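You operate a simulated robot arm through the tools that you are given. There is no shell and no other tool. Be economical: measure what you need, move in short steps, check, and stop when the job is done.

You are at the controls of a simulated robot arm. One attempt, no reset.

Task
Put the green cap on top of the teal sponge. Then open the collars drawer, fetch the blue filter from the despatch bench top and set it in the inside of the collars drawer and shut the drawer again. Then put two of the white cups from the free board on the carton stack on the top of the cool shelf. Then fetch the yellow cap from the top of the tooling cart and set it on the top of the shelf unit. Keep to this order. Set down upright: yellow cap.

Only the result counts: the job must be done as asked and must still hold three seconds after the hand-in. Knocking over, shifting, dropping, spilling or breaking anything else fails it. Lids that push on must go on centred and level and be pressed home; caps that screw on are set level and turned clockwise until they are tight.

Robot
A 6-joint arm with a two-finger gripper on a trunk, on a base that drives. Base frame: it is fixed to the floor where the robot stands at the start and does not move with it; the origin is under the middle of the robot, x ahead of it, y to its left, z up. Readings come in m, degrees, newtons and seconds.
It reaches about 0.718 m from its shoulder. Its first joint turns from -69.0 to 172.0 degrees. Places, roughly: blue filter (13x8x4 cm) [0.9, 0.4, 0.8]; collars drawer [0.6, -0.4, 0.6]; green cap (4x4x3 cm) [0.5, 0.1, 0.8]; inside of the collars drawer [0.7, -0.4, 0.5]; teal sponge (8x6x6 cm) [-1.4, 4.1, 0.9]; top of the cool shelf [-6.2, 1.8, 0.8]; top of the shelf unit [-2.9, -3.5, 1.1]; white cup (8x8x8 cm) [-1.7, 0.5, 0.7]; yellow cap (4x4x5 cm) [-1.1, -3.3, 0.9]. Payload 3 kg.
The TCP is the grasp point, 0.03 m short of the fingertips. In the tool frame z runs along the fingers and y along their closing line. The gripper opens to 0.096 m. The gripper's body begins 0.053 m behind the TCP.
Orientation is told as [roll, pitch, yaw] about the base's x, y, z axes, in that order, counted from this pose: with the fingers straight down and closing along the base's y, the tool's x points along the base's -x, its y along +y and its z along -z.

Tools
- The arm moves only by the tool play_rows. Its arguments are lists of equal length, an entry for each row: "xyz": the shift along the tool's x, y, z in m, a list of three; "turn": the turn, a rotation vector about the tool's x, y, z in rad, a list of three. In form: {"xyz": [[dx, dy, dz], ...], "turn": [[wx, wy, wz], ...]}. A call has 1 to 20 rows; each row shifts and turns the commanded pose from where the row before left it, along the tool's axes as they then stand. "claw" is the gripper command, from -1 (shut) to 1 (fully open), values between in proportion, set as the call begins (left out, the last holds). Each row takes 0.2 s and may step no farther than 0.05 m and 8.6 degrees from the row before; otherwise, or with a gripper value out of range, the whole call is refused. A pose out of reach is approached as far as the arm can. The call stops where the force on the tool passes 40 N (or 10 N more than at its start, if that is more) or the arm is blocked; 0.2 s more then pass. The fingers move at their own pace (about 0.153 m/s each) and stop on an object; they squeeze with about 39 N. The grip force told is the motor's: it shows also when the fingers shut on nothing. Time passes only in rows, and 0.2 s behind the last, so rows that do not move let the fingers close. The reply holds the time, the measured pose of the TCP, the force on the tool along the base axes, the opening and the grip force, in the units named above and with some noise, with the torque about the TCP (base axes, N m) and any sound that the robot's microphone picked up, and new pictures: "show" is both (left out), scene, wrist or none.
- Cameras (640 x 400 px; columns grow to the right, rows downward): "scene" is now at [0.1111, -0.0331, 1.2851]; the picture's right is [-0.52, -0.85, -0.00], its down [-0.65, 0.40, -0.64] and it looks along [0.55, -0.34, -0.77] (base axes); focal length 251 px, centre (320, 200). "wrist" rides on the gripper at [0.073, 0.022, -0.083] in the tool frame; the picture's right is [-0.29, 0.96, 0.00], its down [-0.66, -0.20, -0.72] and it looks along [-0.69, -0.21, 0.69] (tool axes); focal length 247 px, centre (320, 200). There is no depth. A picture from a camera that has moved, and an enlarged one, comes with that camera's place and axes in the base frame and with its lens. The place of the scene camera against the robot may be out by one fixed shift of up to 0.018 m in any direction.
- move_column(by): slides the trunk up (or, below 0, down) by that many m; the arm and the scene camera ride with it, the base frame stays. It gives what a move gives, with no picture.
- roll_base(legs): drives the robot by 1 to 6 legs, each [ahead, left, turn to the left] in m, m and degrees, along the robot's own axes; the way and the turn of a leg run together, so that a leg with both is an arc; at most 1.5 m and 180 degrees a leg. The arm and the cameras ride along, it lands a little off, and it stops where it bumps. It gives what a move gives, and a new picture of the scene camera.
- pan_tilt(pan, tilt): turns the head with the scene camera to pan (to the left, within 86 degrees either way) and tilt (down, from -29 to 69), counted from straight ahead of the robot. It gives what a move gives, and a new picture of the scene camera.
- inspect(camera, box): a new picture of the part [left, top, right, bottom] of that camera's present view, enlarged. No time passes.
- close_job(): hands the job in; it is judged then, once.

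Go step by step. Nothing tells you exact positions but the pictures and the camera data: compare them with the known pose of the tool, close in by small moves and look again before you grip or let go. The budget is 186 turns and 260 pictures, counting those below and the enlarged ones. Unless the task says otherwise, let go and move clear before handing in.

The tools are called by a JSON object that holds its "name" and its "arguments". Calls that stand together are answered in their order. play_rows: Moves the arm, as the interface text tells. Its arguments: {"type":"object","properties":{"xyz":{"type":"array","items":{"type":"array","items":{"type":"number"}}},"turn":{"type":"array","items":{"type":"array","items":{"type":"number"}}},"claw":{"type":"number"},"show":{"type":"string","enum":["both","scene","wrist","none"]}},"required":["xyz","turn"]} The other tools are called the same way: move_column (by) slides the trunk up or down; roll_base (legs) drives the base; pan_tilt (pan, tilt) turns the head that bears the scene camera; inspect (camera, box) takes an enlarged picture of a part of a camera's view; close_job () hands the job in.

At the start:

```text
clock: 0.0
tcp_pos: [0.2404, -0.2859, 1.0655]
tcp_rot: [0.0, 0.0, -0.1]
contact_force: [-0.6, 0.6, -0.4]
torque: [0.01, -0.01, 0.01]
finger_gap: 0.0962
gripper_force: 0.1
trunk travel left (down, up): [-0.645, 0.295]
robot x, y, heading: [-0.002, -0.0032, -0.0]
head pan, tilt: [-31.6, 50.2]
```

scene: 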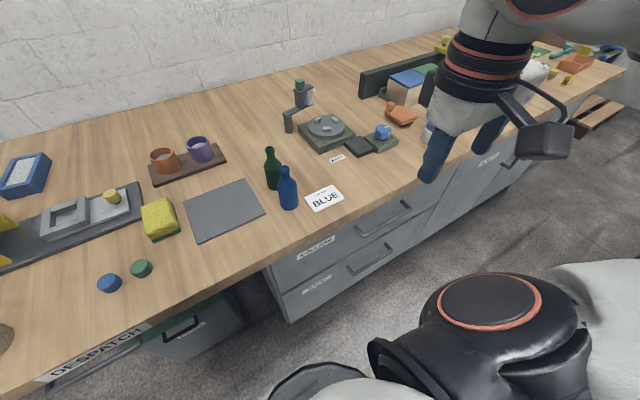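
wrist: 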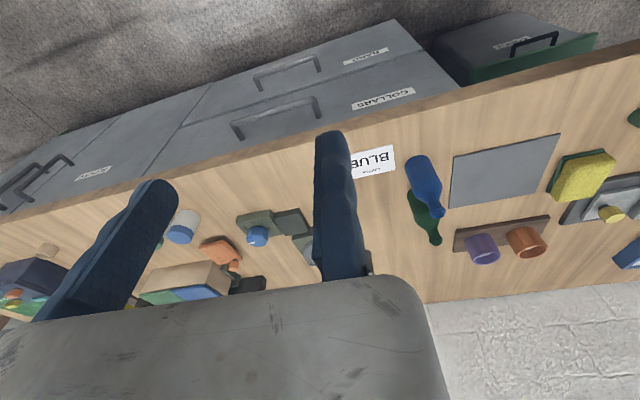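

I see the despatch bench with the green and blue caps at lower left of the scene picture, and the collars drawer under the bench edge. I'll turn the head toward the green cap for a better look.

{"name": "pan_tilt", "arguments": {"pan": 20, "tilt": 45}}

{"name": "inspect", "arguments": {"camera": "scene", "box": [160, 150, 480, 350]}}

```text
clock: 1.2
tcp_pos: [0.2408, -0.2871, 1.0645]
tcp_rot: [0.0, 0.0, 0.1]
contact_force: [-0.3, 0.3, -0.2]
torque: [0.0, -0.01, -0.02]
finger_gap: 0.0958
gripper_force: 0.0
trunk travel left (down, up): [-0.645, 0.295]
robot x, y, heading: [-0.0016, 0.0036, 0.3]
head pan, tilt: [20.0, 45.0]
camera scene: at [0.1221, 0.0349, 1.2922], right [0.34, -0.94, 0.0], down [-0.66, -0.24, -0.71], along [0.66, 0.24, -0.71], focal length 251 px, centre (320, 200)
```

scene: 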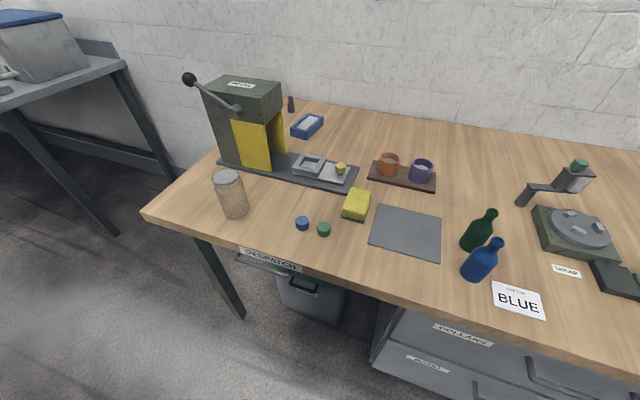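

```text
2.00 times, centred on (320, 250) of scene
camera zoom: at [0.1221, 0.0349, 1.2922], right [0.34, -0.94, 0.0], down [-0.66, -0.24, -0.71], along [0.66, 0.24, -0.71], focal length 502 px, centre (320, 100)
```

zoom: 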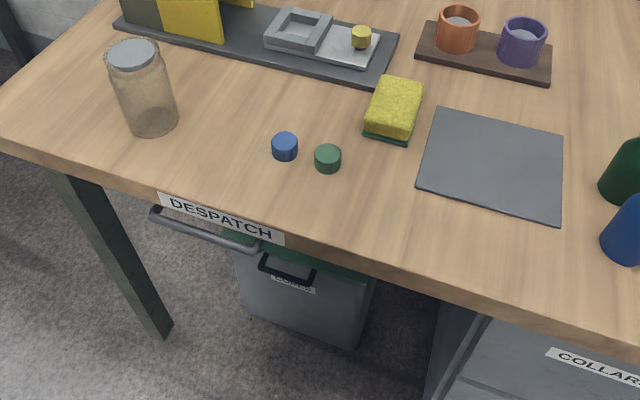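

The green cap sits at about (0.49, 0.16, 0.80), with the blue cap 5 cm to its left, so I'll grip it closing along x. I move above it first.

{"name": "play_rows", "arguments": {"xyz": [[-0.0206, 0.0371, 0], [-0.0206, 0.0371, 0], [-0.0206, 0.0371, 0], [-0.0206, 0.0371, 0], [-0.0206, 0.0371, 0], [-0.0206, 0.0371, 0], [-0.0206, 0.0371, 0], [-0.0206, 0.0371, 0], [-0.0206, 0.0371, 0], [-0.0206, 0.0371, 0], [-0.0206, 0.0371, 0], [-0.0206, 0.0371, 0]], "turn": [[0, 0, 0], [0, 0, 0], [0, 0, 0], [0, 0, 0], [0, 0, 0], [0, 0, 0], [0, 0, 0], [0, 0, 0], [0, 0, 0], [0, 0, 0], [0, 0, 0], [0, 0, 0]], "show": "none"}}

{"name": "play_rows", "arguments": {"xyz": [[0, 0, 0.005], [0, 0, 0.005], [0, 0, 0.005], [0, 0, 0.005], [0, 0, 0.005], [0, 0, 0.005], [0, 0, 0.005], [0, 0, 0.005], [0, 0, 0.005], [0, 0, 0.005], [0, 0, 0.005]], "turn": [[0, 0, -0.1428], [0, 0, -0.1428], [0, 0, -0.1428], [0, 0, -0.1428], [0, 0, -0.1428], [0, 0, -0.1428], [0, 0, -0.1428], [0, 0, -0.1428], [0, 0, -0.1428], [0, 0, -0.1428], [0, 0, -0.1428]]}}

```text
clock: 3.8
tcp_pos: [0.2699, -0.2613, 1.0214]
tcp_rot: [0.0, 0.0, 0.0]
contact_force: [-0.6, 0.0, 1.0]
torque: [0.01, 0.0, 0.0]
finger_gap: 0.0958
gripper_force: 0.0
out of reach, approached as far as the arm can: row 1, 2, 3, 4, 5, 6, 7, 8, 9, 10, 11, 12
trunk travel left (down, up): [-0.645, 0.295]
robot x, y, heading: [-0.0043, 0.0018, -0.1]
head pan, tilt: [20.0, 45.0]
```

```text
clock: 6.2
tcp_pos: [0.2876, -0.2537, 0.9758]
tcp_rot: [0.1, 0.0, 90.1]
contact_force: [-0.8, 0.5, 0.5]
torque: [0.0, 0.02, 0.02]
finger_gap: 0.096
gripper_force: 0.0
out of reach, approached as far as the arm can: row 5, 6, 8, 10
trunk travel left (down, up): [-0.645, 0.295]
robot x, y, heading: [-0.002, -0.0025, -0.1]
head pan, tilt: [20.0, 45.0]
camera scene: at [0.1223, 0.0349, 1.2922], right [0.34, -0.94, 0.0], down [-0.66, -0.24, -0.71], along [0.66, 0.24, -0.71], focal length 251 px, centre (320, 200)
camera wrist: at [0.265, -0.3267, 1.0606], right [-0.96, 0.29, 0.0], down [0.2, 0.66, 0.72], along [0.21, 0.69, -0.69], focal length 247 px, centre (320, 200)
```

scene: 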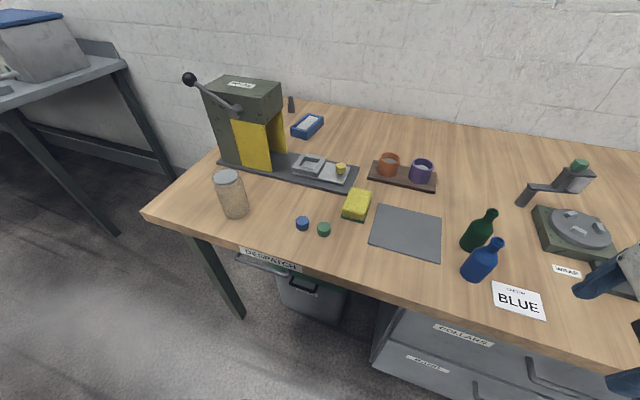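
wrist: 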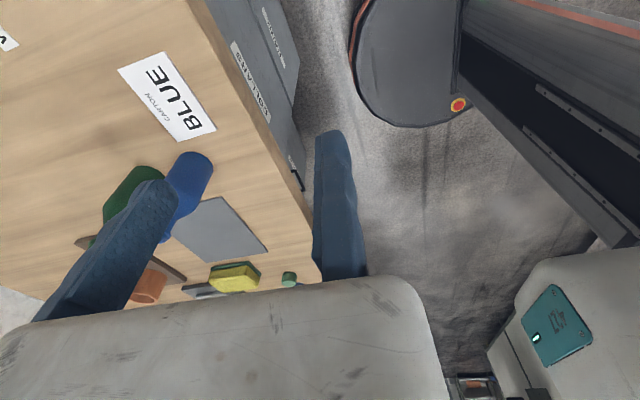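

The arm can't reach that far from here, so I need to know where the shoulder is. I look at my own arm.

{"name": "pan_tilt", "arguments": {"pan": -60, "tilt": 45}}

{"name": "pan_tilt", "arguments": {"pan": -10, "tilt": 65}}

```text
clock: 7.7
tcp_pos: [0.2851, -0.2526, 0.9759]
tcp_rot: [0.0, -0.1, 89.9]
contact_force: [0.0, 0.3, 0.3]
torque: [0.01, -0.01, -0.01]
finger_gap: 0.0961
gripper_force: 0.1
trunk travel left (down, up): [-0.645, 0.295]
robot x, y, heading: [0.0018, 0.0011, 0.1]
head pan, tilt: [-60.0, 45.0]
camera scene: at [0.0864, -0.0631, 1.2922], right [-0.87, -0.5, 0.0], down [-0.35, 0.61, -0.71], along [0.35, -0.61, -0.71], focal length 251 px, centre (320, 200)
```

scene: 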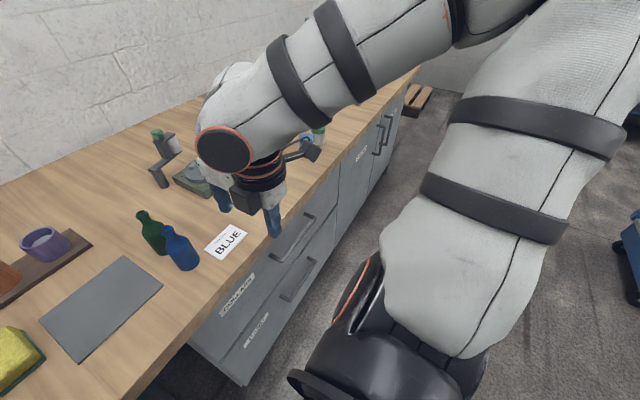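

```text
clock: 8.9
tcp_pos: [0.2868, -0.2538, 0.9769]
tcp_rot: [0.1, 0.0, 89.8]
contact_force: [-1.3, 0.8, -0.3]
torque: [0.0, -0.03, 0.01]
finger_gap: 0.0964
gripper_force: 0.0
trunk travel left (down, up): [-0.645, 0.295]
robot x, y, heading: [-0.0005, 0.0007, -0.0]
head pan, tilt: [-10.0, 65.0]
camera scene: at [0.1055, -0.0034, 1.2672], right [-0.17, -0.98, 0.0], down [-0.89, 0.16, -0.42], along [0.42, -0.07, -0.91], focal length 251 px, centre (320, 200)
```

scene: 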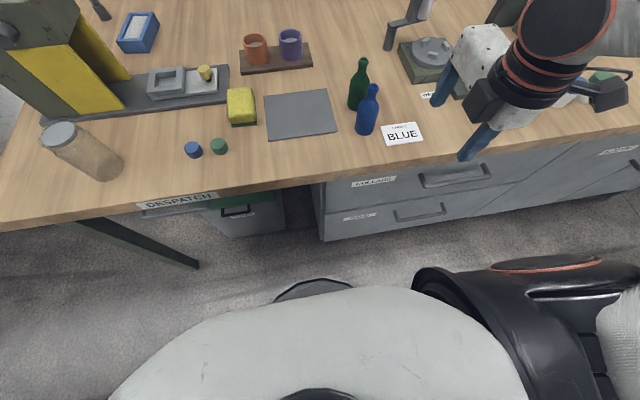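

The shoulder seems to sit near (0.06, -0.27, 0.8), so straight-down reach is about 0.45 m around it. I raise the trunk and shift the base left so the cap comes in front of the shoulder.

{"name": "move_column", "arguments": {"by": 0.2}}

{"name": "roll_base", "arguments": {"legs": [[0, 0.4, 0]]}}

```text
clock: 11.1
tcp_pos: [0.2864, -0.2522, 1.1768]
tcp_rot: [0.0, 0.0, 90.0]
contact_force: [0.2, 0.0, -0.1]
torque: [-0.04, 0.01, -0.04]
finger_gap: 0.096
gripper_force: 0.0
trunk travel left (down, up): [-0.845, 0.095]
robot x, y, heading: [0.0008, -0.0039, 0.2]
head pan, tilt: [-10.0, 65.0]
```

```text
clock: 13.6
tcp_pos: [0.2862, 0.1478, 1.1766]
tcp_rot: [0.1, 0.1, 89.4]
contact_force: [-0.5, 0.2, 1.1]
torque: [0.0, -0.01, -0.01]
finger_gap: 0.0958
gripper_force: 0.0
trunk travel left (down, up): [-0.845, 0.095]
robot x, y, heading: [0.003, 0.406, -0.8]
head pan, tilt: [-10.0, 65.0]
camera scene: at [0.1076, 0.3992, 1.4672], right [-0.18, -0.98, 0.0], down [-0.89, 0.17, -0.42], along [0.42, -0.08, -0.91], focal length 251 px, centre (320, 200)
```

scene: 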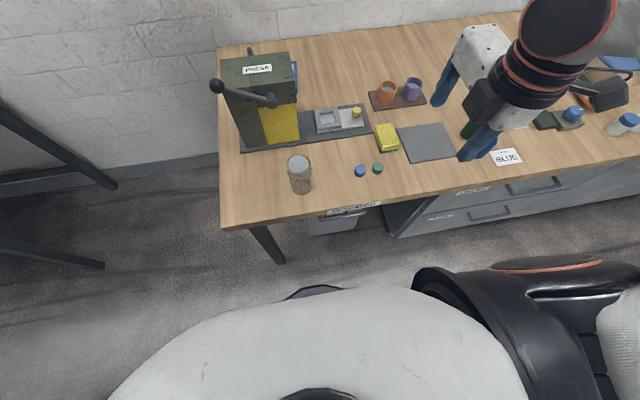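

The cap is now ahead of the arm; I move over it and down partway.

{"name": "play_rows", "arguments": {"xyz": [[0, -0.02, 0.03], [0, -0.02, 0.03], [0, -0.025, 0.025], [0, -0.025, 0.025], [0, -0.025, 0.02], [0, -0.025, 0.02], [0, -0.03, 0.02], [0, -0.03, 0.02]], "turn": [[0, 0, 0], [0, 0, 0], [0, 0, 0], [0, 0, 0], [0, 0, 0], [0, 0, 0], [0, 0, 0], [0, 0, 0]]}}

```text
clock: 15.4
tcp_pos: [0.398, 0.0858, 0.9795]
tcp_rot: [-0.1, 0.0, 89.4]
contact_force: [0.1, -0.4, 0.2]
torque: [-0.01, 0.05, -0.01]
finger_gap: 0.0962
gripper_force: 0.1
out of reach, approached as far as the arm can: row 2, 3, 4, 5, 6, 7, 8
trunk travel left (down, up): [-0.845, 0.095]
robot x, y, heading: [0.0006, 0.4033, -0.5]
head pan, tilt: [-10.0, 65.0]
camera scene: at [0.1084, 0.3995, 1.4671], right [-0.18, -0.98, 0.0], down [-0.89, 0.17, -0.42], along [0.41, -0.08, -0.91], focal length 251 px, centre (320, 200)
camera wrist: at [0.3755, 0.0124, 1.0631], right [-0.95, 0.3, 0.0], down [0.21, 0.66, 0.72], along [0.22, 0.69, -0.69], focal length 247 px, centre (320, 200)
```

scene: 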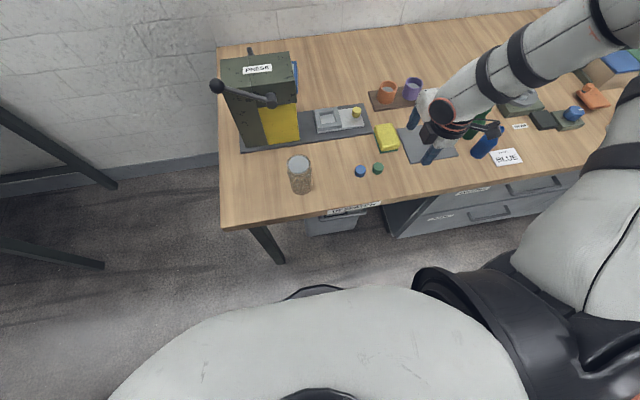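
wrist: 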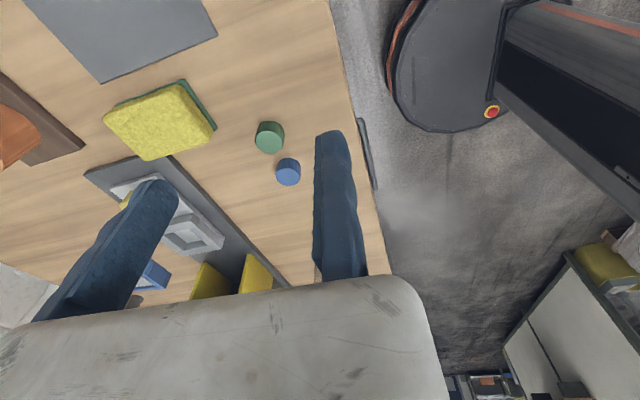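

The cap is visible in the wrist view, but the arm stopped short. I test with a small further move to learn what limits it.

{"name": "play_rows", "arguments": {"xyz": [[0, -0.01, 0], [0, -0.01, 0], [0, -0.01, 0], [0, -0.01, 0]], "turn": [[0, 0, 0], [0, 0, 0], [0, 0, 0], [0, 0, 0]], "show": "none"}}

{"name": "play_rows", "arguments": {"xyz": [[-0.01, 0, 0], [-0.01, 0, 0], [-0.01, 0, 0], [-0.01, 0, 0]], "turn": [[0, 0, 0], [0, 0, 0], [0, 0, 0], [0, 0, 0]], "show": "none"}}

```text
clock: 16.4
tcp_pos: [0.4064, 0.0701, 0.9855]
tcp_rot: [0.0, 0.0, 89.4]
contact_force: [0.4, -0.3, 0.1]
torque: [-0.02, -0.01, 0.0]
finger_gap: 0.0963
gripper_force: 0.1
out of reach, approached as far as the arm can: row 1, 2, 3, 4
trunk travel left (down, up): [-0.845, 0.095]
robot x, y, heading: [0.0034, 0.4057, -0.8]
head pan, tilt: [-10.0, 65.0]
```

```text
clock: 17.4
tcp_pos: [0.3907, 0.0997, 0.9856]
tcp_rot: [-0.2, 0.0, 89.5]
contact_force: [-0.6, 0.8, 0.0]
torque: [0.0, 0.05, 0.02]
finger_gap: 0.0959
gripper_force: 0.0
out of reach, approached as far as the arm can: row 1, 2, 3, 4
trunk travel left (down, up): [-0.845, 0.095]
robot x, y, heading: [0.0032, 0.4043, -0.4]
head pan, tilt: [-10.0, 65.0]
```

The reach boundary shows the shoulder is really near 0.5 m right of the robot's middle, with about 0.45 m of straight-down reach. I retract, drive left and a bit ahead, and lower the trunk.

{"name": "play_rows", "arguments": {"xyz": [[0.02, 0.03, 0], [0.02, 0.03, 0], [0.02, 0.03, 0], [0.02, 0.03, 0], [0.02, 0.03, 0]], "turn": [[0, 0, 0], [0, 0, 0], [0, 0, 0], [0, 0, 0], [0, 0, 0]], "show": "none"}}

{"name": "roll_base", "arguments": {"legs": [[0, 0.25, 0.5], [0.08, 0, 0]]}}

{"name": "move_column", "arguments": {"by": -0.1}}

```text
clock: 18.6
tcp_pos: [0.34, 0.067, 0.9851]
tcp_rot: [0.0, -0.1, 89.5]
contact_force: [-0.5, -0.6, 0.2]
torque: [-0.02, 0.01, -0.01]
finger_gap: 0.0958
gripper_force: 0.0
out of reach, approached as far as the arm can: row 2, 3, 4, 5
trunk travel left (down, up): [-0.845, 0.095]
robot x, y, heading: [0.0024, 0.4079, -1.0]
head pan, tilt: [-10.0, 65.0]
```

```text
clock: 21.1
tcp_pos: [0.4226, 0.318, 0.9855]
tcp_rot: [0.0, 0.1, 89.8]
contact_force: [0.3, -0.7, -0.3]
torque: [-0.01, -0.03, -0.01]
finger_gap: 0.096
gripper_force: 0.1
trunk travel left (down, up): [-0.845, 0.095]
robot x, y, heading: [0.0859, 0.6552, -0.3]
head pan, tilt: [-10.0, 65.0]
camera scene: at [0.1882, 0.6506, 1.4673], right [-0.18, -0.98, 0.0], down [-0.89, 0.16, -0.42], along [0.42, -0.07, -0.91], focal length 251 px, centre (320, 200)
```

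scene: 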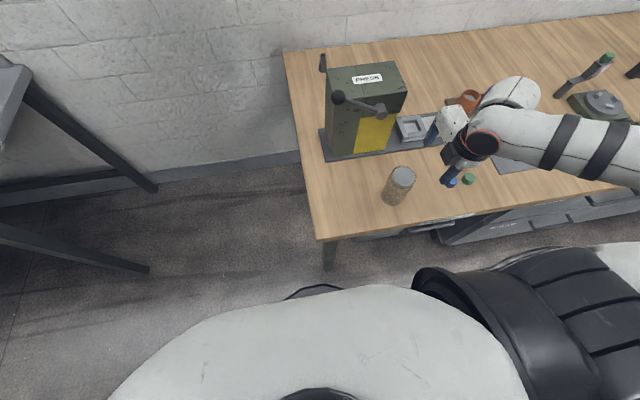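

```text
clock: 22.4
tcp_pos: [0.4239, 0.3184, 0.8849]
tcp_rot: [0.0, 0.0, 89.7]
contact_force: [0.1, 0.6, 0.9]
torque: [0.03, 0.0, 0.0]
finger_gap: 0.096
gripper_force: 0.2
trunk travel left (down, up): [-0.745, 0.195]
robot x, y, heading: [0.0825, 0.6575, -0.2]
head pan, tilt: [-10.0, 65.0]
```

Now I move the hand over the green cap at the current height and look.

{"name": "play_rows", "arguments": {"xyz": [[0.04, -0.0155, 0], [0.04, -0.0155, 0], [0.04, -0.0155, 0], [0.045, -0.0155, 0]], "turn": [[0, 0, 0], [0, 0, 0], [0, 0, 0], [0, 0, 0]]}}

```text
clock: 23.4
tcp_pos: [0.4889, 0.1551, 0.8827]
tcp_rot: [0.1, 0.0, 90.0]
contact_force: [-1.1, 0.6, 0.1]
torque: [-0.01, -0.03, -0.03]
finger_gap: 0.0959
gripper_force: 0.0
trunk travel left (down, up): [-0.745, 0.195]
robot x, y, heading: [0.0824, 0.6533, -0.2]
head pan, tilt: [-10.0, 65.0]
camera scene: at [0.1916, 0.6491, 1.367], right [-0.18, -0.98, 0.0], down [-0.89, 0.16, -0.42], along [0.41, -0.07, -0.91], focal length 251 px, centre (320, 200)
camera wrist: at [0.4652, 0.081, 0.9661], right [-0.96, 0.29, 0.0], down [0.21, 0.66, 0.72], along [0.21, 0.69, -0.69], focal length 247 px, centre (320, 200)
```

scene: 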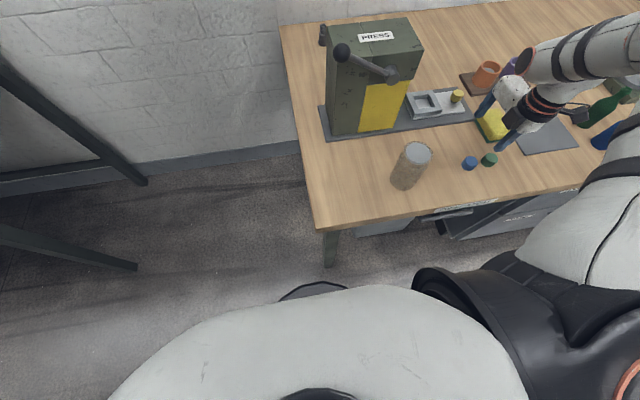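
wrist: 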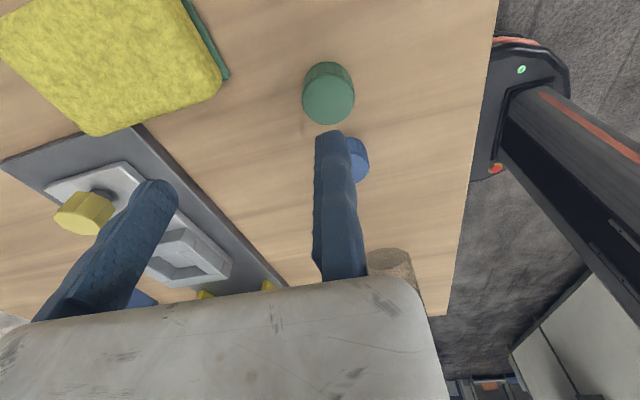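

The wrist view shows the fingers off to the left of where I would expect them, so I zoom in to check the finger positions against the cap.

{"name": "inspect", "arguments": {"camera": "scene", "box": [400, 60, 560, 220]}}

{"name": "inspect", "arguments": {"camera": "wrist", "box": [0, 0, 640, 400]}}

```text
2.50 times, centred on (480, 140) of scene
camera zoom: at [0.1916, 0.6491, 1.367], right [-0.18, -0.98, 0.0], down [-0.89, 0.16, -0.42], along [0.41, -0.07, -0.91], focal length 628 px, centre (-80, 350)
```

zoom: 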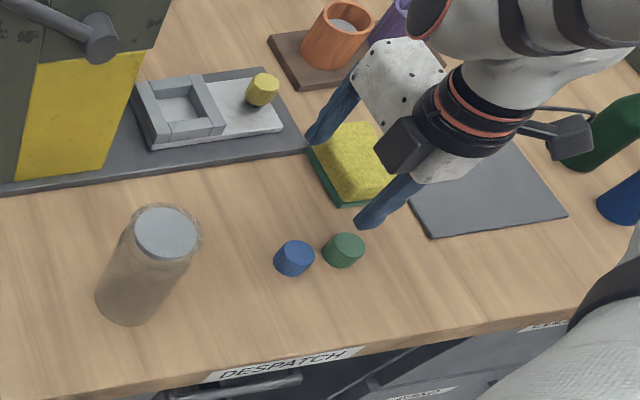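

```text
1.00 times, centred on (320, 200) of wrist (not enlarged: the box is as wide or as high as the picture)
camera zoom: at [0.4652, 0.081, 0.9661], right [-0.96, 0.29, 0.0], down [0.21, 0.66, 0.72], along [0.21, 0.69, -0.69], focal length 247 px, centre (320, 200)
```

zoom: 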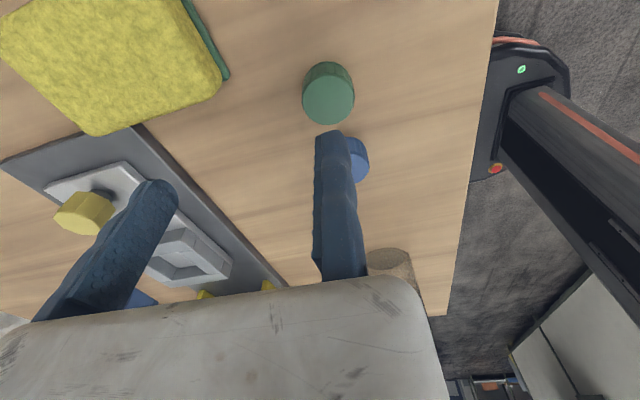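

Both cameras suggest the fingers sit about 4 cm off the reported TCP along tool −y. I shut the gripper in the air to see where they meet.

{"name": "play_rows", "arguments": {"xyz": [[0, 0, 0], [0, 0, 0], [0, 0, 0]], "turn": [[0, 0, 0], [0, 0, 0], [0, 0, 0]], "claw": -1}}

{"name": "inspect", "arguments": {"camera": "scene", "box": [400, 60, 560, 220]}}

```text
clock: 24.2
tcp_pos: [0.486, 0.1555, 0.8841]
tcp_rot: [0.0, -0.1, 89.8]
contact_force: [0.0, 0.3, 0.2]
torque: [-0.05, 0.03, -0.01]
finger_gap: 0.0
gripper_force: 33.0
trunk travel left (down, up): [-0.745, 0.195]
robot x, y, heading: [0.0821, 0.6513, -0.4]
head pan, tilt: [-10.0, 65.0]
camera scene: at [0.189, 0.6502, 1.3672], right [-0.18, -0.98, 0.0], down [-0.89, 0.16, -0.42], along [0.42, -0.07, -0.91], focal length 251 px, centre (320, 200)
camera wrist: at [0.463, 0.0815, 0.9676], right [-0.95, 0.3, 0.0], down [0.21, 0.66, 0.72], along [0.21, 0.69, -0.69], focal length 247 px, centre (320, 200)
```

scene: 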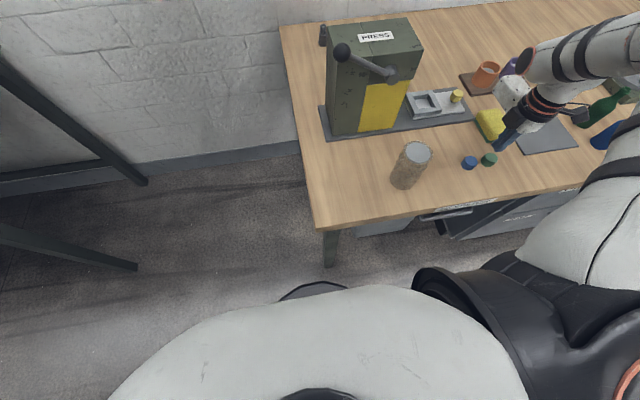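
wrist: 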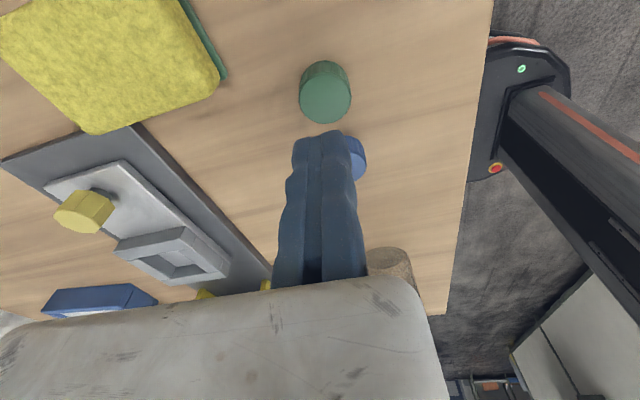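

```text
2.50 times, centred on (480, 140) of scene
camera zoom: at [0.189, 0.6502, 1.3672], right [-0.18, -0.98, 0.0], down [-0.89, 0.16, -0.42], along [0.42, -0.07, -0.91], focal length 628 px, centre (-80, 350)
```

zoom: 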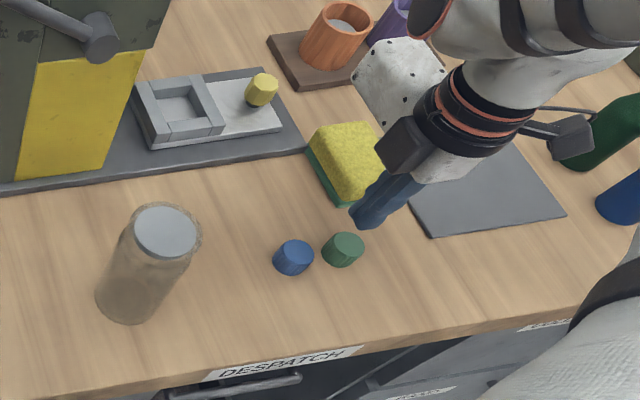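

One finger is fixed and the other does all the travel: the opening lies on tool −y of the reported TCP. I open, shift so the cap sits within the opening, and lower a little.

{"name": "play_rows", "arguments": {"xyz": [[0, 0.03, 0], [0, 0, 0.02], [0, 0, 0]], "turn": [[0, 0, 0], [0, 0, 0], [0, 0, 0]], "claw": 1}}

{"name": "inspect", "arguments": {"camera": "scene", "box": [400, 60, 560, 220]}}

```text
clock: 25.0
tcp_pos: [0.4548, 0.1547, 0.8636]
tcp_rot: [0.0, 0.1, 89.8]
contact_force: [-0.8, -0.1, 1.2]
torque: [0.0, 0.01, -0.01]
finger_gap: 0.096
gripper_force: 0.0
trunk travel left (down, up): [-0.745, 0.195]
robot x, y, heading: [0.0832, 0.6541, 0.1]
head pan, tilt: [-10.0, 65.0]
camera scene: at [0.188, 0.6497, 1.3673], right [-0.18, -0.98, 0.0], down [-0.89, 0.16, -0.42], along [0.42, -0.07, -0.91], focal length 251 px, centre (320, 200)
camera wrist: at [0.4334, 0.0805, 0.9481], right [-0.95, 0.3, 0.0], down [0.2, 0.66, 0.72], along [0.21, 0.69, -0.69], focal length 247 px, centre (320, 200)
```

scene: 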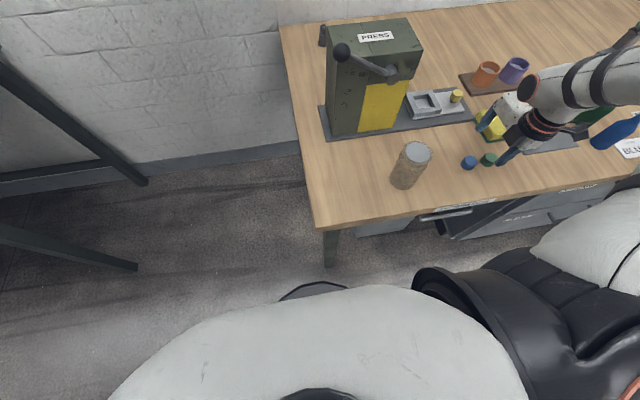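
wrist: 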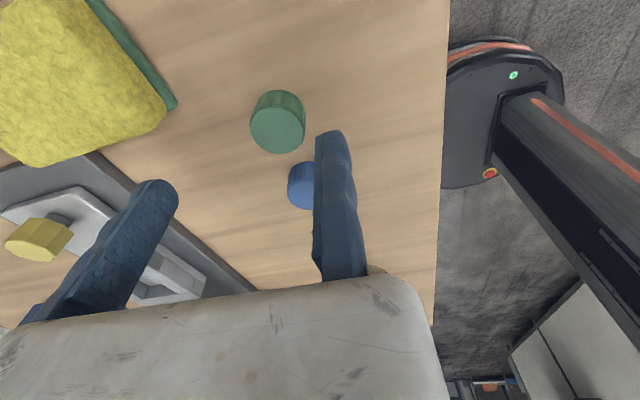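

```text
2.50 times, centred on (480, 140) of scene
camera zoom: at [0.188, 0.6497, 1.3673], right [-0.18, -0.98, 0.0], down [-0.89, 0.16, -0.42], along [0.42, -0.07, -0.91], focal length 628 px, centre (-80, 350)
```

zoom: 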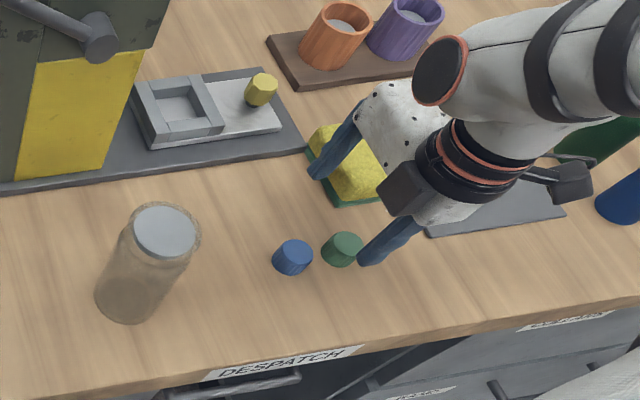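

Cap top is about (0.48, 0.148, 0.82), so the bench is near z 0.79. I narrow the opening, adjust slightly and go down carefully.

{"name": "play_rows", "arguments": {"xyz": [[0.006, 0.004, 0], [0, 0, 0.01], [0, 0, 0.01], [0, 0, 0.008]], "turn": [[0, 0, 0], [0, 0, 0], [0, 0, 0], [0, 0, 0]], "claw": 0.5}}

{"name": "inspect", "arguments": {"camera": "scene", "box": [440, 110, 540, 190]}}

```text
clock: 26.0
tcp_pos: [0.4514, 0.1467, 0.8358]
tcp_rot: [0.1, -0.1, 89.9]
contact_force: [0.7, -0.4, 0.3]
torque: [-0.04, 0.0, 0.02]
finger_gap: 0.0721
gripper_force: 0.1
trunk travel left (down, up): [-0.745, 0.195]
robot x, y, heading: [0.0827, 0.653, -0.2]
head pan, tilt: [-10.0, 65.0]
camera scene: at [0.1897, 0.6499, 1.3671], right [-0.18, -0.98, 0.0], down [-0.89, 0.16, -0.42], along [0.42, -0.07, -0.91], focal length 251 px, centre (320, 200)
camera wrist: at [0.4285, 0.0741, 0.9203], right [-0.95, 0.3, 0.0], down [0.21, 0.66, 0.72], along [0.21, 0.69, -0.69], focal length 247 px, centre (320, 200)
```

scene: 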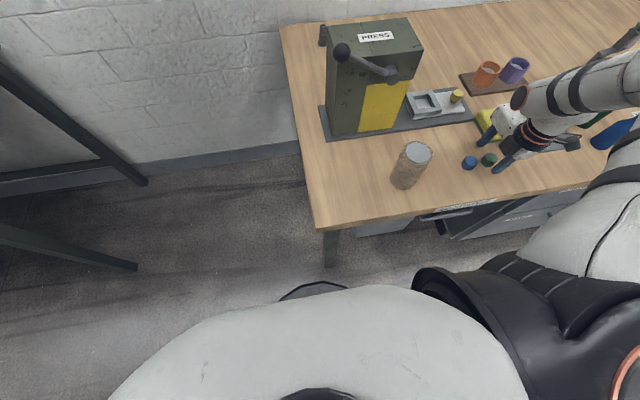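
wrist: 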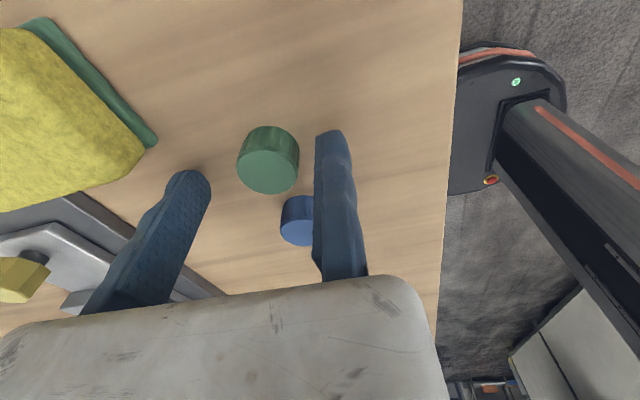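

```text
5.00 times, centred on (490, 150) of scene
camera zoom: at [0.1897, 0.6499, 1.3671], right [-0.18, -0.98, 0.0], down [-0.89, 0.16, -0.42], along [0.42, -0.07, -0.91], focal length 1256 px, centre (-530, 450)
```

zoom: 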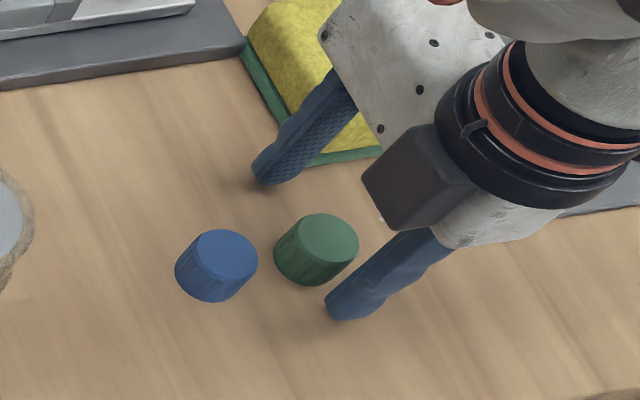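

The cap is between the fingers. I lower the last centimetre and close.

{"name": "play_rows", "arguments": {"xyz": [[0, 0, 0.005], [0, 0, 0.004]], "turn": [[0, 0, 0], [0, 0, 0]], "show": "none"}}

{"name": "play_rows", "arguments": {"xyz": [[0, 0, 0], [0, 0, 0], [0, 0, 0]], "turn": [[0, 0, 0], [0, 0, 0], [0, 0, 0]], "claw": -1, "show": "wrist"}}

```text
clock: 26.6
tcp_pos: [0.4525, 0.1477, 0.8306]
tcp_rot: [-0.2, 0.3, 89.9]
contact_force: [2.1, -2.2, 16.5]
torque: [0.08, 0.05, -0.03]
finger_gap: 0.072
gripper_force: 0.0
trunk travel left (down, up): [-0.745, 0.195]
robot x, y, heading: [0.0838, 0.6553, -0.2]
head pan, tilt: [-10.0, 65.0]
```

```text
clock: 27.4
tcp_pos: [0.4512, 0.1471, 0.8306]
tcp_rot: [-0.2, 0.3, 89.9]
contact_force: [8.7, -11.1, 28.5]
torque: [-0.03, -0.12, 0.04]
finger_gap: 0.0298
gripper_force: 39.4
trunk travel left (down, up): [-0.745, 0.195]
robot x, y, heading: [0.0855, 0.6516, -0.1]
head pan, tilt: [-10.0, 65.0]
camera wrist: at [0.4282, 0.0747, 0.9142], right [-0.96, 0.3, -0.01], down [0.2, 0.66, 0.72], along [0.22, 0.69, -0.69], focal length 247 px, centre (320, 200)
```

wrist: 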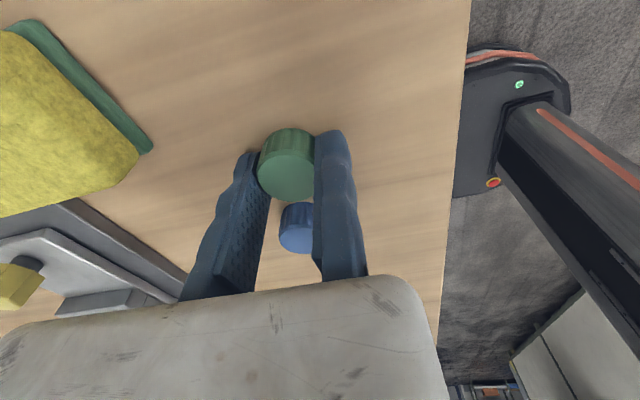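

The fingers caught the cap off-centre (gap only 30 mm). I reopen, shift about 14 mm toward −y, and regrip.

{"name": "play_rows", "arguments": {"xyz": [[0, 0, -0.003], [0, 0, 0], [0.007, 0.003, 0], [0.007, 0, 0], [0, 0, 0]], "turn": [[0, 0, 0], [0, 0, 0], [0, 0, 0], [0, 0, 0], [0, 0, 0]], "claw": 0.3}}

{"name": "play_rows", "arguments": {"xyz": [[0, 0, 0], [0, 0, 0], [0, 0, 0]], "turn": [[0, 0, 0], [0, 0, 0], [0, 0, 0]], "claw": -1, "show": "wrist"}}

```text
clock: 28.6
tcp_pos: [0.4477, 0.1339, 0.8311]
tcp_rot: [0.1, 0.0, 89.8]
contact_force: [-0.5, 0.4, 0.0]
torque: [0.0, 0.02, 0.0]
finger_gap: 0.0624
gripper_force: 0.1
trunk travel left (down, up): [-0.745, 0.195]
robot x, y, heading: [0.085, 0.6543, -0.0]
head pan, tilt: [-10.0, 65.0]
camera scene: at [0.1892, 0.6506, 1.3671], right [-0.18, -0.98, 0.0], down [-0.89, 0.16, -0.42], along [0.42, -0.07, -0.91], focal length 251 px, centre (320, 200)
camera wrist: at [0.4251, 0.061, 0.9155], right [-0.95, 0.3, 0.0], down [0.21, 0.66, 0.72], along [0.21, 0.69, -0.69], focal length 247 px, centre (320, 200)
```

scene: 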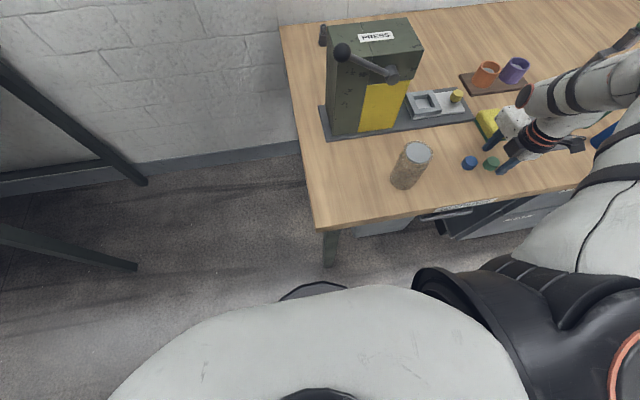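
wrist: 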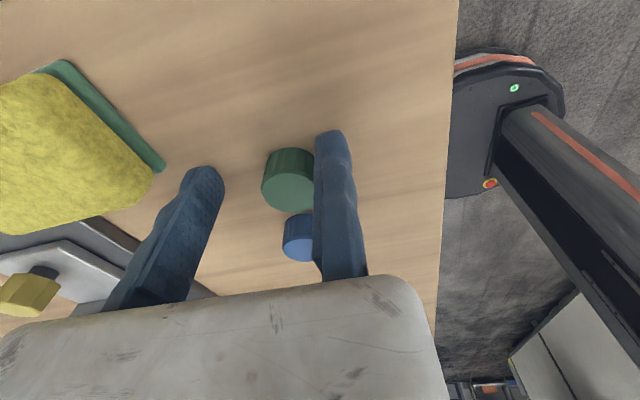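

```text
clock: 29.4
tcp_pos: [0.4484, 0.1346, 0.8312]
tcp_rot: [0.0, 0.0, 89.8]
contact_force: [0.3, -0.4, 0.0]
torque: [0.02, -0.01, 0.0]
finger_gap: 0.0275
gripper_force: 39.0
trunk travel left (down, up): [-0.745, 0.195]
robot x, y, heading: [0.0848, 0.6559, -0.2]
head pan, tilt: [-10.0, 65.0]
camera wrist: at [0.4256, 0.0605, 0.9155], right [-0.95, 0.3, 0.0], down [0.21, 0.66, 0.72], along [0.21, 0.69, -0.69], focal length 247 px, centre (320, 200)
```

wrist: 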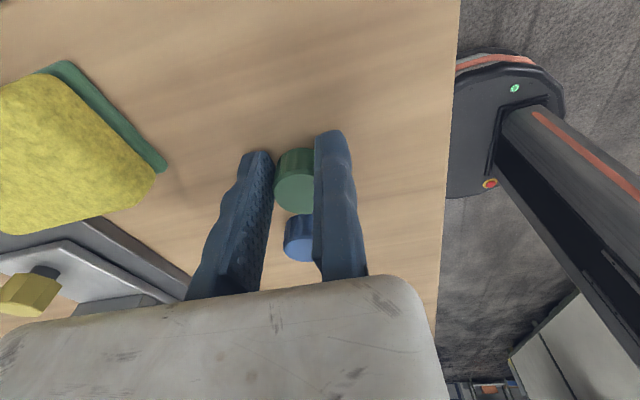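

The cap looks to be about 3 cm wide, so the first grip was nearly centred and this one is slightly off. I reopen, shift back 8 mm and regrip.

{"name": "play_rows", "arguments": {"xyz": [[0, 0, 0], [0, 0, 0], [-0.005, 0.003, 0], [-0.004, 0, 0], [0, 0, 0]], "turn": [[0, 0, 0], [0, 0, 0], [0, 0, 0], [0, 0, 0], [0, 0, 0]], "claw": 0.0, "show": "wrist"}}

{"name": "inspect", "arguments": {"camera": "scene", "box": [440, 110, 540, 190]}}

{"name": "play_rows", "arguments": {"xyz": [[0, 0, 0], [0, 0, 0], [0, 0, 0]], "turn": [[0, 0, 0], [0, 0, 0], [0, 0, 0]], "claw": -1, "show": "wrist"}}

{"name": "inspect", "arguments": {"camera": "scene", "box": [440, 110, 540, 190]}}

```text
clock: 30.6
tcp_pos: [0.4448, 0.1431, 0.831]
tcp_rot: [0.1, 0.0, 89.8]
contact_force: [0.0, -0.1, 0.2]
torque: [-0.02, 0.02, -0.01]
finger_gap: 0.0482
gripper_force: 0.2
trunk travel left (down, up): [-0.745, 0.195]
robot x, y, heading: [0.0869, 0.6537, -0.1]
head pan, tilt: [-10.0, 65.0]
camera wrist: at [0.423, 0.0694, 0.9149], right [-0.95, 0.3, 0.0], down [0.21, 0.66, 0.72], along [0.21, 0.69, -0.69], focal length 247 px, centre (320, 200)
```

wrist: 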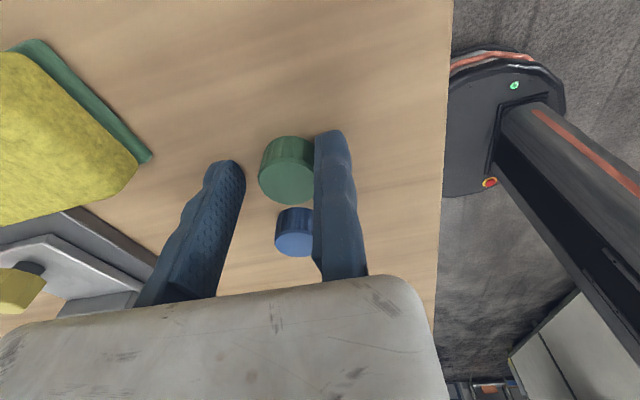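

```text
5.00 times, centred on (490, 150) of scene
camera zoom: at [0.1893, 0.6499, 1.3672], right [-0.18, -0.98, 0.0], down [-0.89, 0.16, -0.42], along [0.42, -0.07, -0.91], focal length 1256 px, centre (-530, 450)
```

zoom: 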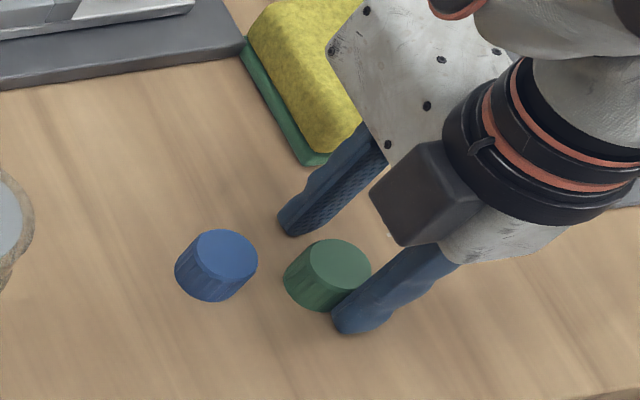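

```text
clock: 31.4
tcp_pos: [0.4452, 0.1431, 0.8307]
tcp_rot: [0.2, 0.0, 89.8]
contact_force: [0.2, 0.7, -0.2]
torque: [0.03, 0.0, 0.01]
finger_gap: 0.0302
gripper_force: 38.3
trunk travel left (down, up): [-0.745, 0.195]
robot x, y, heading: [0.084, 0.6537, -0.3]
head pan, tilt: [-10.0, 65.0]
camera wrist: at [0.423, 0.0694, 0.9149], right [-0.95, 0.3, 0.0], down [0.21, 0.66, 0.72], along [0.21, 0.69, -0.69], focal length 247 px, centre (320, 200)
```

wrist: 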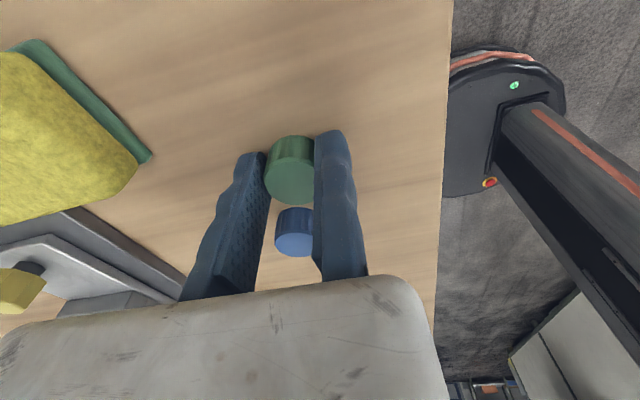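

```text
5.00 times, centred on (490, 150) of scene
camera zoom: at [0.1892, 0.65, 1.3672], right [-0.18, -0.98, 0.0], down [-0.89, 0.16, -0.42], along [0.42, -0.07, -0.91], focal length 1256 px, centre (-530, 450)
```

zoom: 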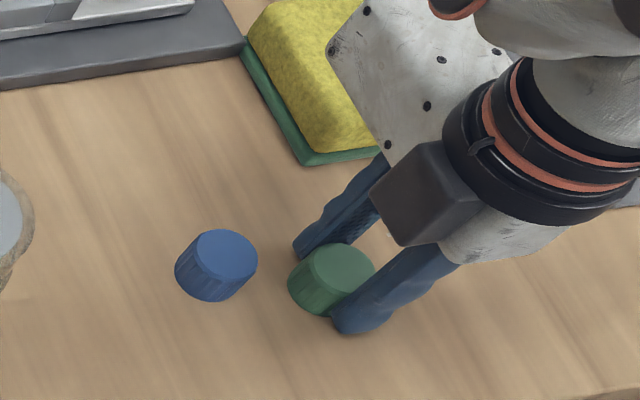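

The grip gap doesn't settle which way the cap is off-centre. I regrip 10 mm toward +y and compare the gap.

{"name": "play_rows", "arguments": {"xyz": [[0, 0, 0], [0, 0, 0], [-0.005, 0.002, 0], [-0.005, 0, 0], [0, 0, 0]], "turn": [[0, 0, 0], [0, 0, 0], [0, 0, 0], [0, 0, 0], [0, 0, 0]], "claw": 0.0, "show": "none"}}

{"name": "play_rows", "arguments": {"xyz": [[0, 0, 0], [0, 0, 0], [0, 0, 0]], "turn": [[0, 0, 0], [0, 0, 0], [0, 0, 0]], "claw": -1, "show": "wrist"}}

{"name": "inspect", "arguments": {"camera": "scene", "box": [440, 110, 540, 190]}}

```text
clock: 32.6
tcp_pos: [0.444, 0.1537, 0.8292]
tcp_rot: [0.0, 0.0, 89.8]
contact_force: [0.6, 0.0, -0.2]
torque: [0.03, 0.0, -0.05]
finger_gap: 0.0485
gripper_force: 0.0
trunk travel left (down, up): [-0.745, 0.195]
robot x, y, heading: [0.0849, 0.6538, -0.1]
head pan, tilt: [-10.0, 65.0]
```

```text
clock: 33.4
tcp_pos: [0.4432, 0.1528, 0.8309]
tcp_rot: [0.1, 0.0, 89.9]
contact_force: [0.1, -0.2, 0.3]
torque: [0.0, -0.02, 0.01]
finger_gap: 0.03
gripper_force: 38.8
trunk travel left (down, up): [-0.745, 0.195]
robot x, y, heading: [0.0852, 0.6539, -0.3]
head pan, tilt: [-10.0, 65.0]
camera wrist: at [0.4211, 0.0794, 0.9149], right [-0.95, 0.3, 0.0], down [0.21, 0.66, 0.72], along [0.21, 0.69, -0.69], focal length 247 px, centre (320, 200)
```

wrist: 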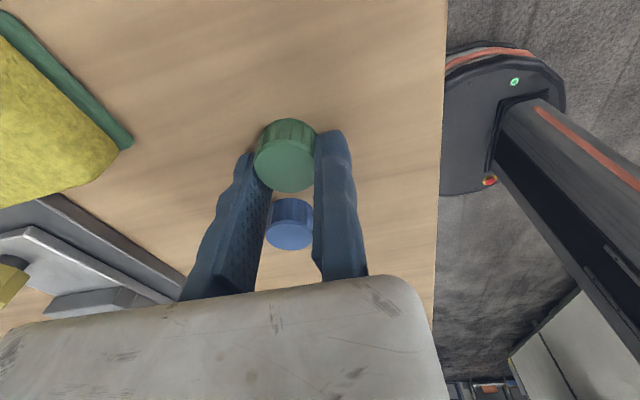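

```text
5.00 times, centred on (490, 150) of scene
camera zoom: at [0.1892, 0.65, 1.3672], right [-0.18, -0.98, 0.0], down [-0.89, 0.16, -0.42], along [0.42, -0.07, -0.91], focal length 1256 px, centre (-530, 450)
```

zoom: 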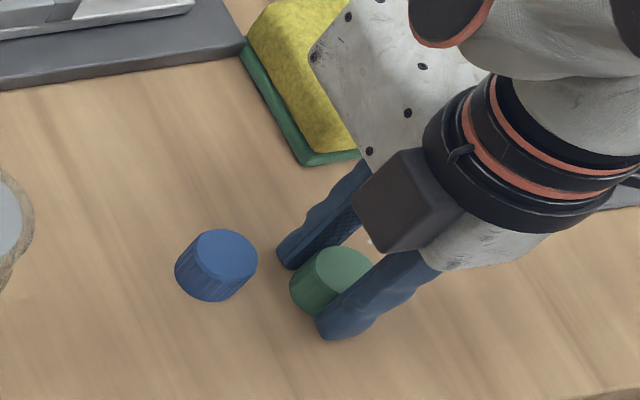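

Cap centre lies between the last two tries, around y 0.148. I regrip there and lift.

{"name": "play_rows", "arguments": {"xyz": [[0, 0, 0], [0, 0, 0], [0.005, 0, 0], [0, 0, 0]], "turn": [[0, 0, 0], [0, 0, 0], [0, 0, 0], [0, 0, 0]], "claw": 0.0, "show": "none"}}

{"name": "play_rows", "arguments": {"xyz": [[0, 0, 0], [0, 0, 0], [0, 0, 0]], "turn": [[0, 0, 0], [0, 0, 0], [0, 0, 0]], "claw": -1, "show": "none"}}

{"name": "play_rows", "arguments": {"xyz": [[0, 0, -0.02], [0, 0, -0.03], [0, 0, -0.03], [0, 0, 0]], "turn": [[0, 0, 0], [0, 0, 0], [0, 0, 0], [0, 0, 0]], "show": "wrist"}}

{"name": "inspect", "arguments": {"camera": "scene", "box": [420, 90, 540, 190]}}

```text
clock: 34.4
tcp_pos: [0.4435, 0.1488, 0.8309]
tcp_rot: [0.0, -0.1, 89.9]
contact_force: [0.4, 0.4, -0.4]
torque: [0.0, -0.01, 0.0]
finger_gap: 0.0479
gripper_force: 0.1
trunk travel left (down, up): [-0.745, 0.195]
robot x, y, heading: [0.0862, 0.6542, -0.4]
head pan, tilt: [-10.0, 65.0]
```

```text
clock: 35.2
tcp_pos: [0.4437, 0.1483, 0.8316]
tcp_rot: [0.0, 0.0, 89.7]
contact_force: [-0.1, -0.8, 0.3]
torque: [0.0, 0.0, 0.03]
finger_gap: 0.0296
gripper_force: 38.9
trunk travel left (down, up): [-0.745, 0.195]
robot x, y, heading: [0.0844, 0.6541, -0.1]
head pan, tilt: [-10.0, 65.0]
```

```text
clock: 36.2
tcp_pos: [0.4438, 0.148, 0.9102]
tcp_rot: [0.1, 0.0, 89.8]
contact_force: [-0.5, 0.2, -1.1]
torque: [-0.01, -0.01, 0.0]
finger_gap: 0.0295
gripper_force: 38.9
trunk travel left (down, up): [-0.745, 0.195]
robot x, y, heading: [0.0843, 0.6497, -0.2]
head pan, tilt: [-10.0, 65.0]
camera wrist: at [0.4204, 0.0741, 0.9933], right [-0.95, 0.3, 0.0], down [0.21, 0.66, 0.72], along [0.21, 0.69, -0.69], focal length 247 px, centre (320, 200)
```

wrist: 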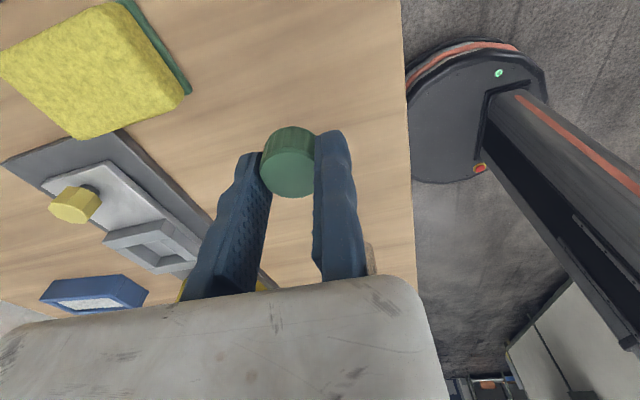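

```text
4.00 times, centred on (480, 140) of scene
camera zoom: at [0.19, 0.6501, 1.3671], right [-0.18, -0.98, 0.0], down [-0.89, 0.16, -0.42], along [0.42, -0.07, -0.91], focal length 1005 px, centre (-320, 440)
```

zoom: 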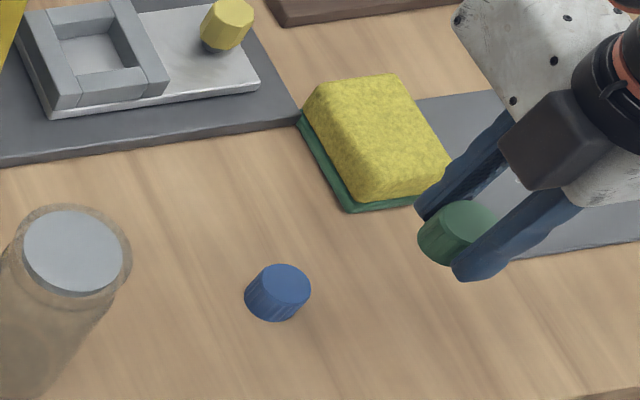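

The cap is held firmly. I back away from the bench and turn left to see the way toward the teal sponge near (-1.4, 4.1).

{"name": "pan_tilt", "arguments": {"pan": 0, "tilt": 25}}

{"name": "roll_base", "arguments": {"legs": [[-0.45, 0, 0], [0, 0, 105]]}}

```text
clock: 37.3
tcp_pos: [0.4419, 0.1472, 0.91]
tcp_rot: [0.1, 0.1, 89.7]
contact_force: [-0.1, -0.2, 0.0]
torque: [0.01, -0.02, -0.01]
finger_gap: 0.0296
gripper_force: 39.1
trunk travel left (down, up): [-0.745, 0.195]
robot x, y, heading: [0.0827, 0.6545, -0.4]
head pan, tilt: [0.0, 25.0]
camera scene: at [0.2217, 0.6604, 1.4227], right [0.0, -1.0, 0.0], down [-0.42, 0.0, -0.91], along [0.91, 0.0, -0.42], focal length 251 px, centre (320, 200)
```

scene: 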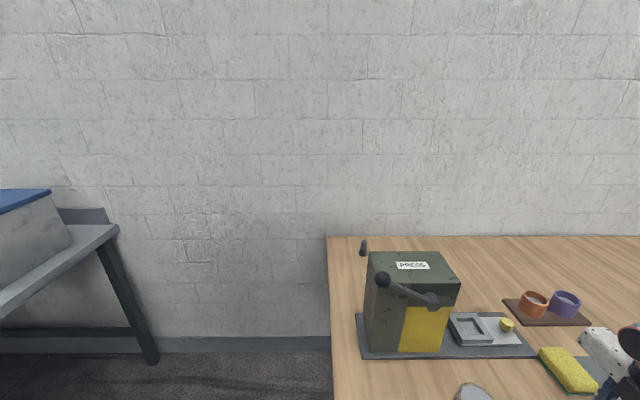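

```text
clock: 44.3
tcp_pos: [0.0461, 1.1167, 0.9096]
tcp_rot: [0.0, 0.0, -167.5]
contact_force: [-0.3, -0.8, 0.0]
torque: [-0.01, 0.0, -0.01]
finger_gap: 0.0299
gripper_force: 39.0
trunk travel left (down, up): [-0.745, 0.195]
robot x, y, heading: [-0.3696, 0.658, 102.7]
head pan, tilt: [0.0, 25.0]
camera scene: at [-0.4044, 0.8022, 1.4228], right [0.98, 0.22, 0.0], down [0.09, -0.41, -0.91], along [-0.2, 0.88, -0.42], focal length 251 px, centre (320, 200)
```

scene: 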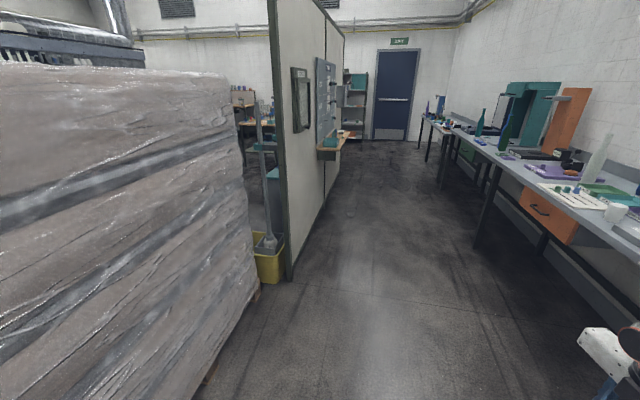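

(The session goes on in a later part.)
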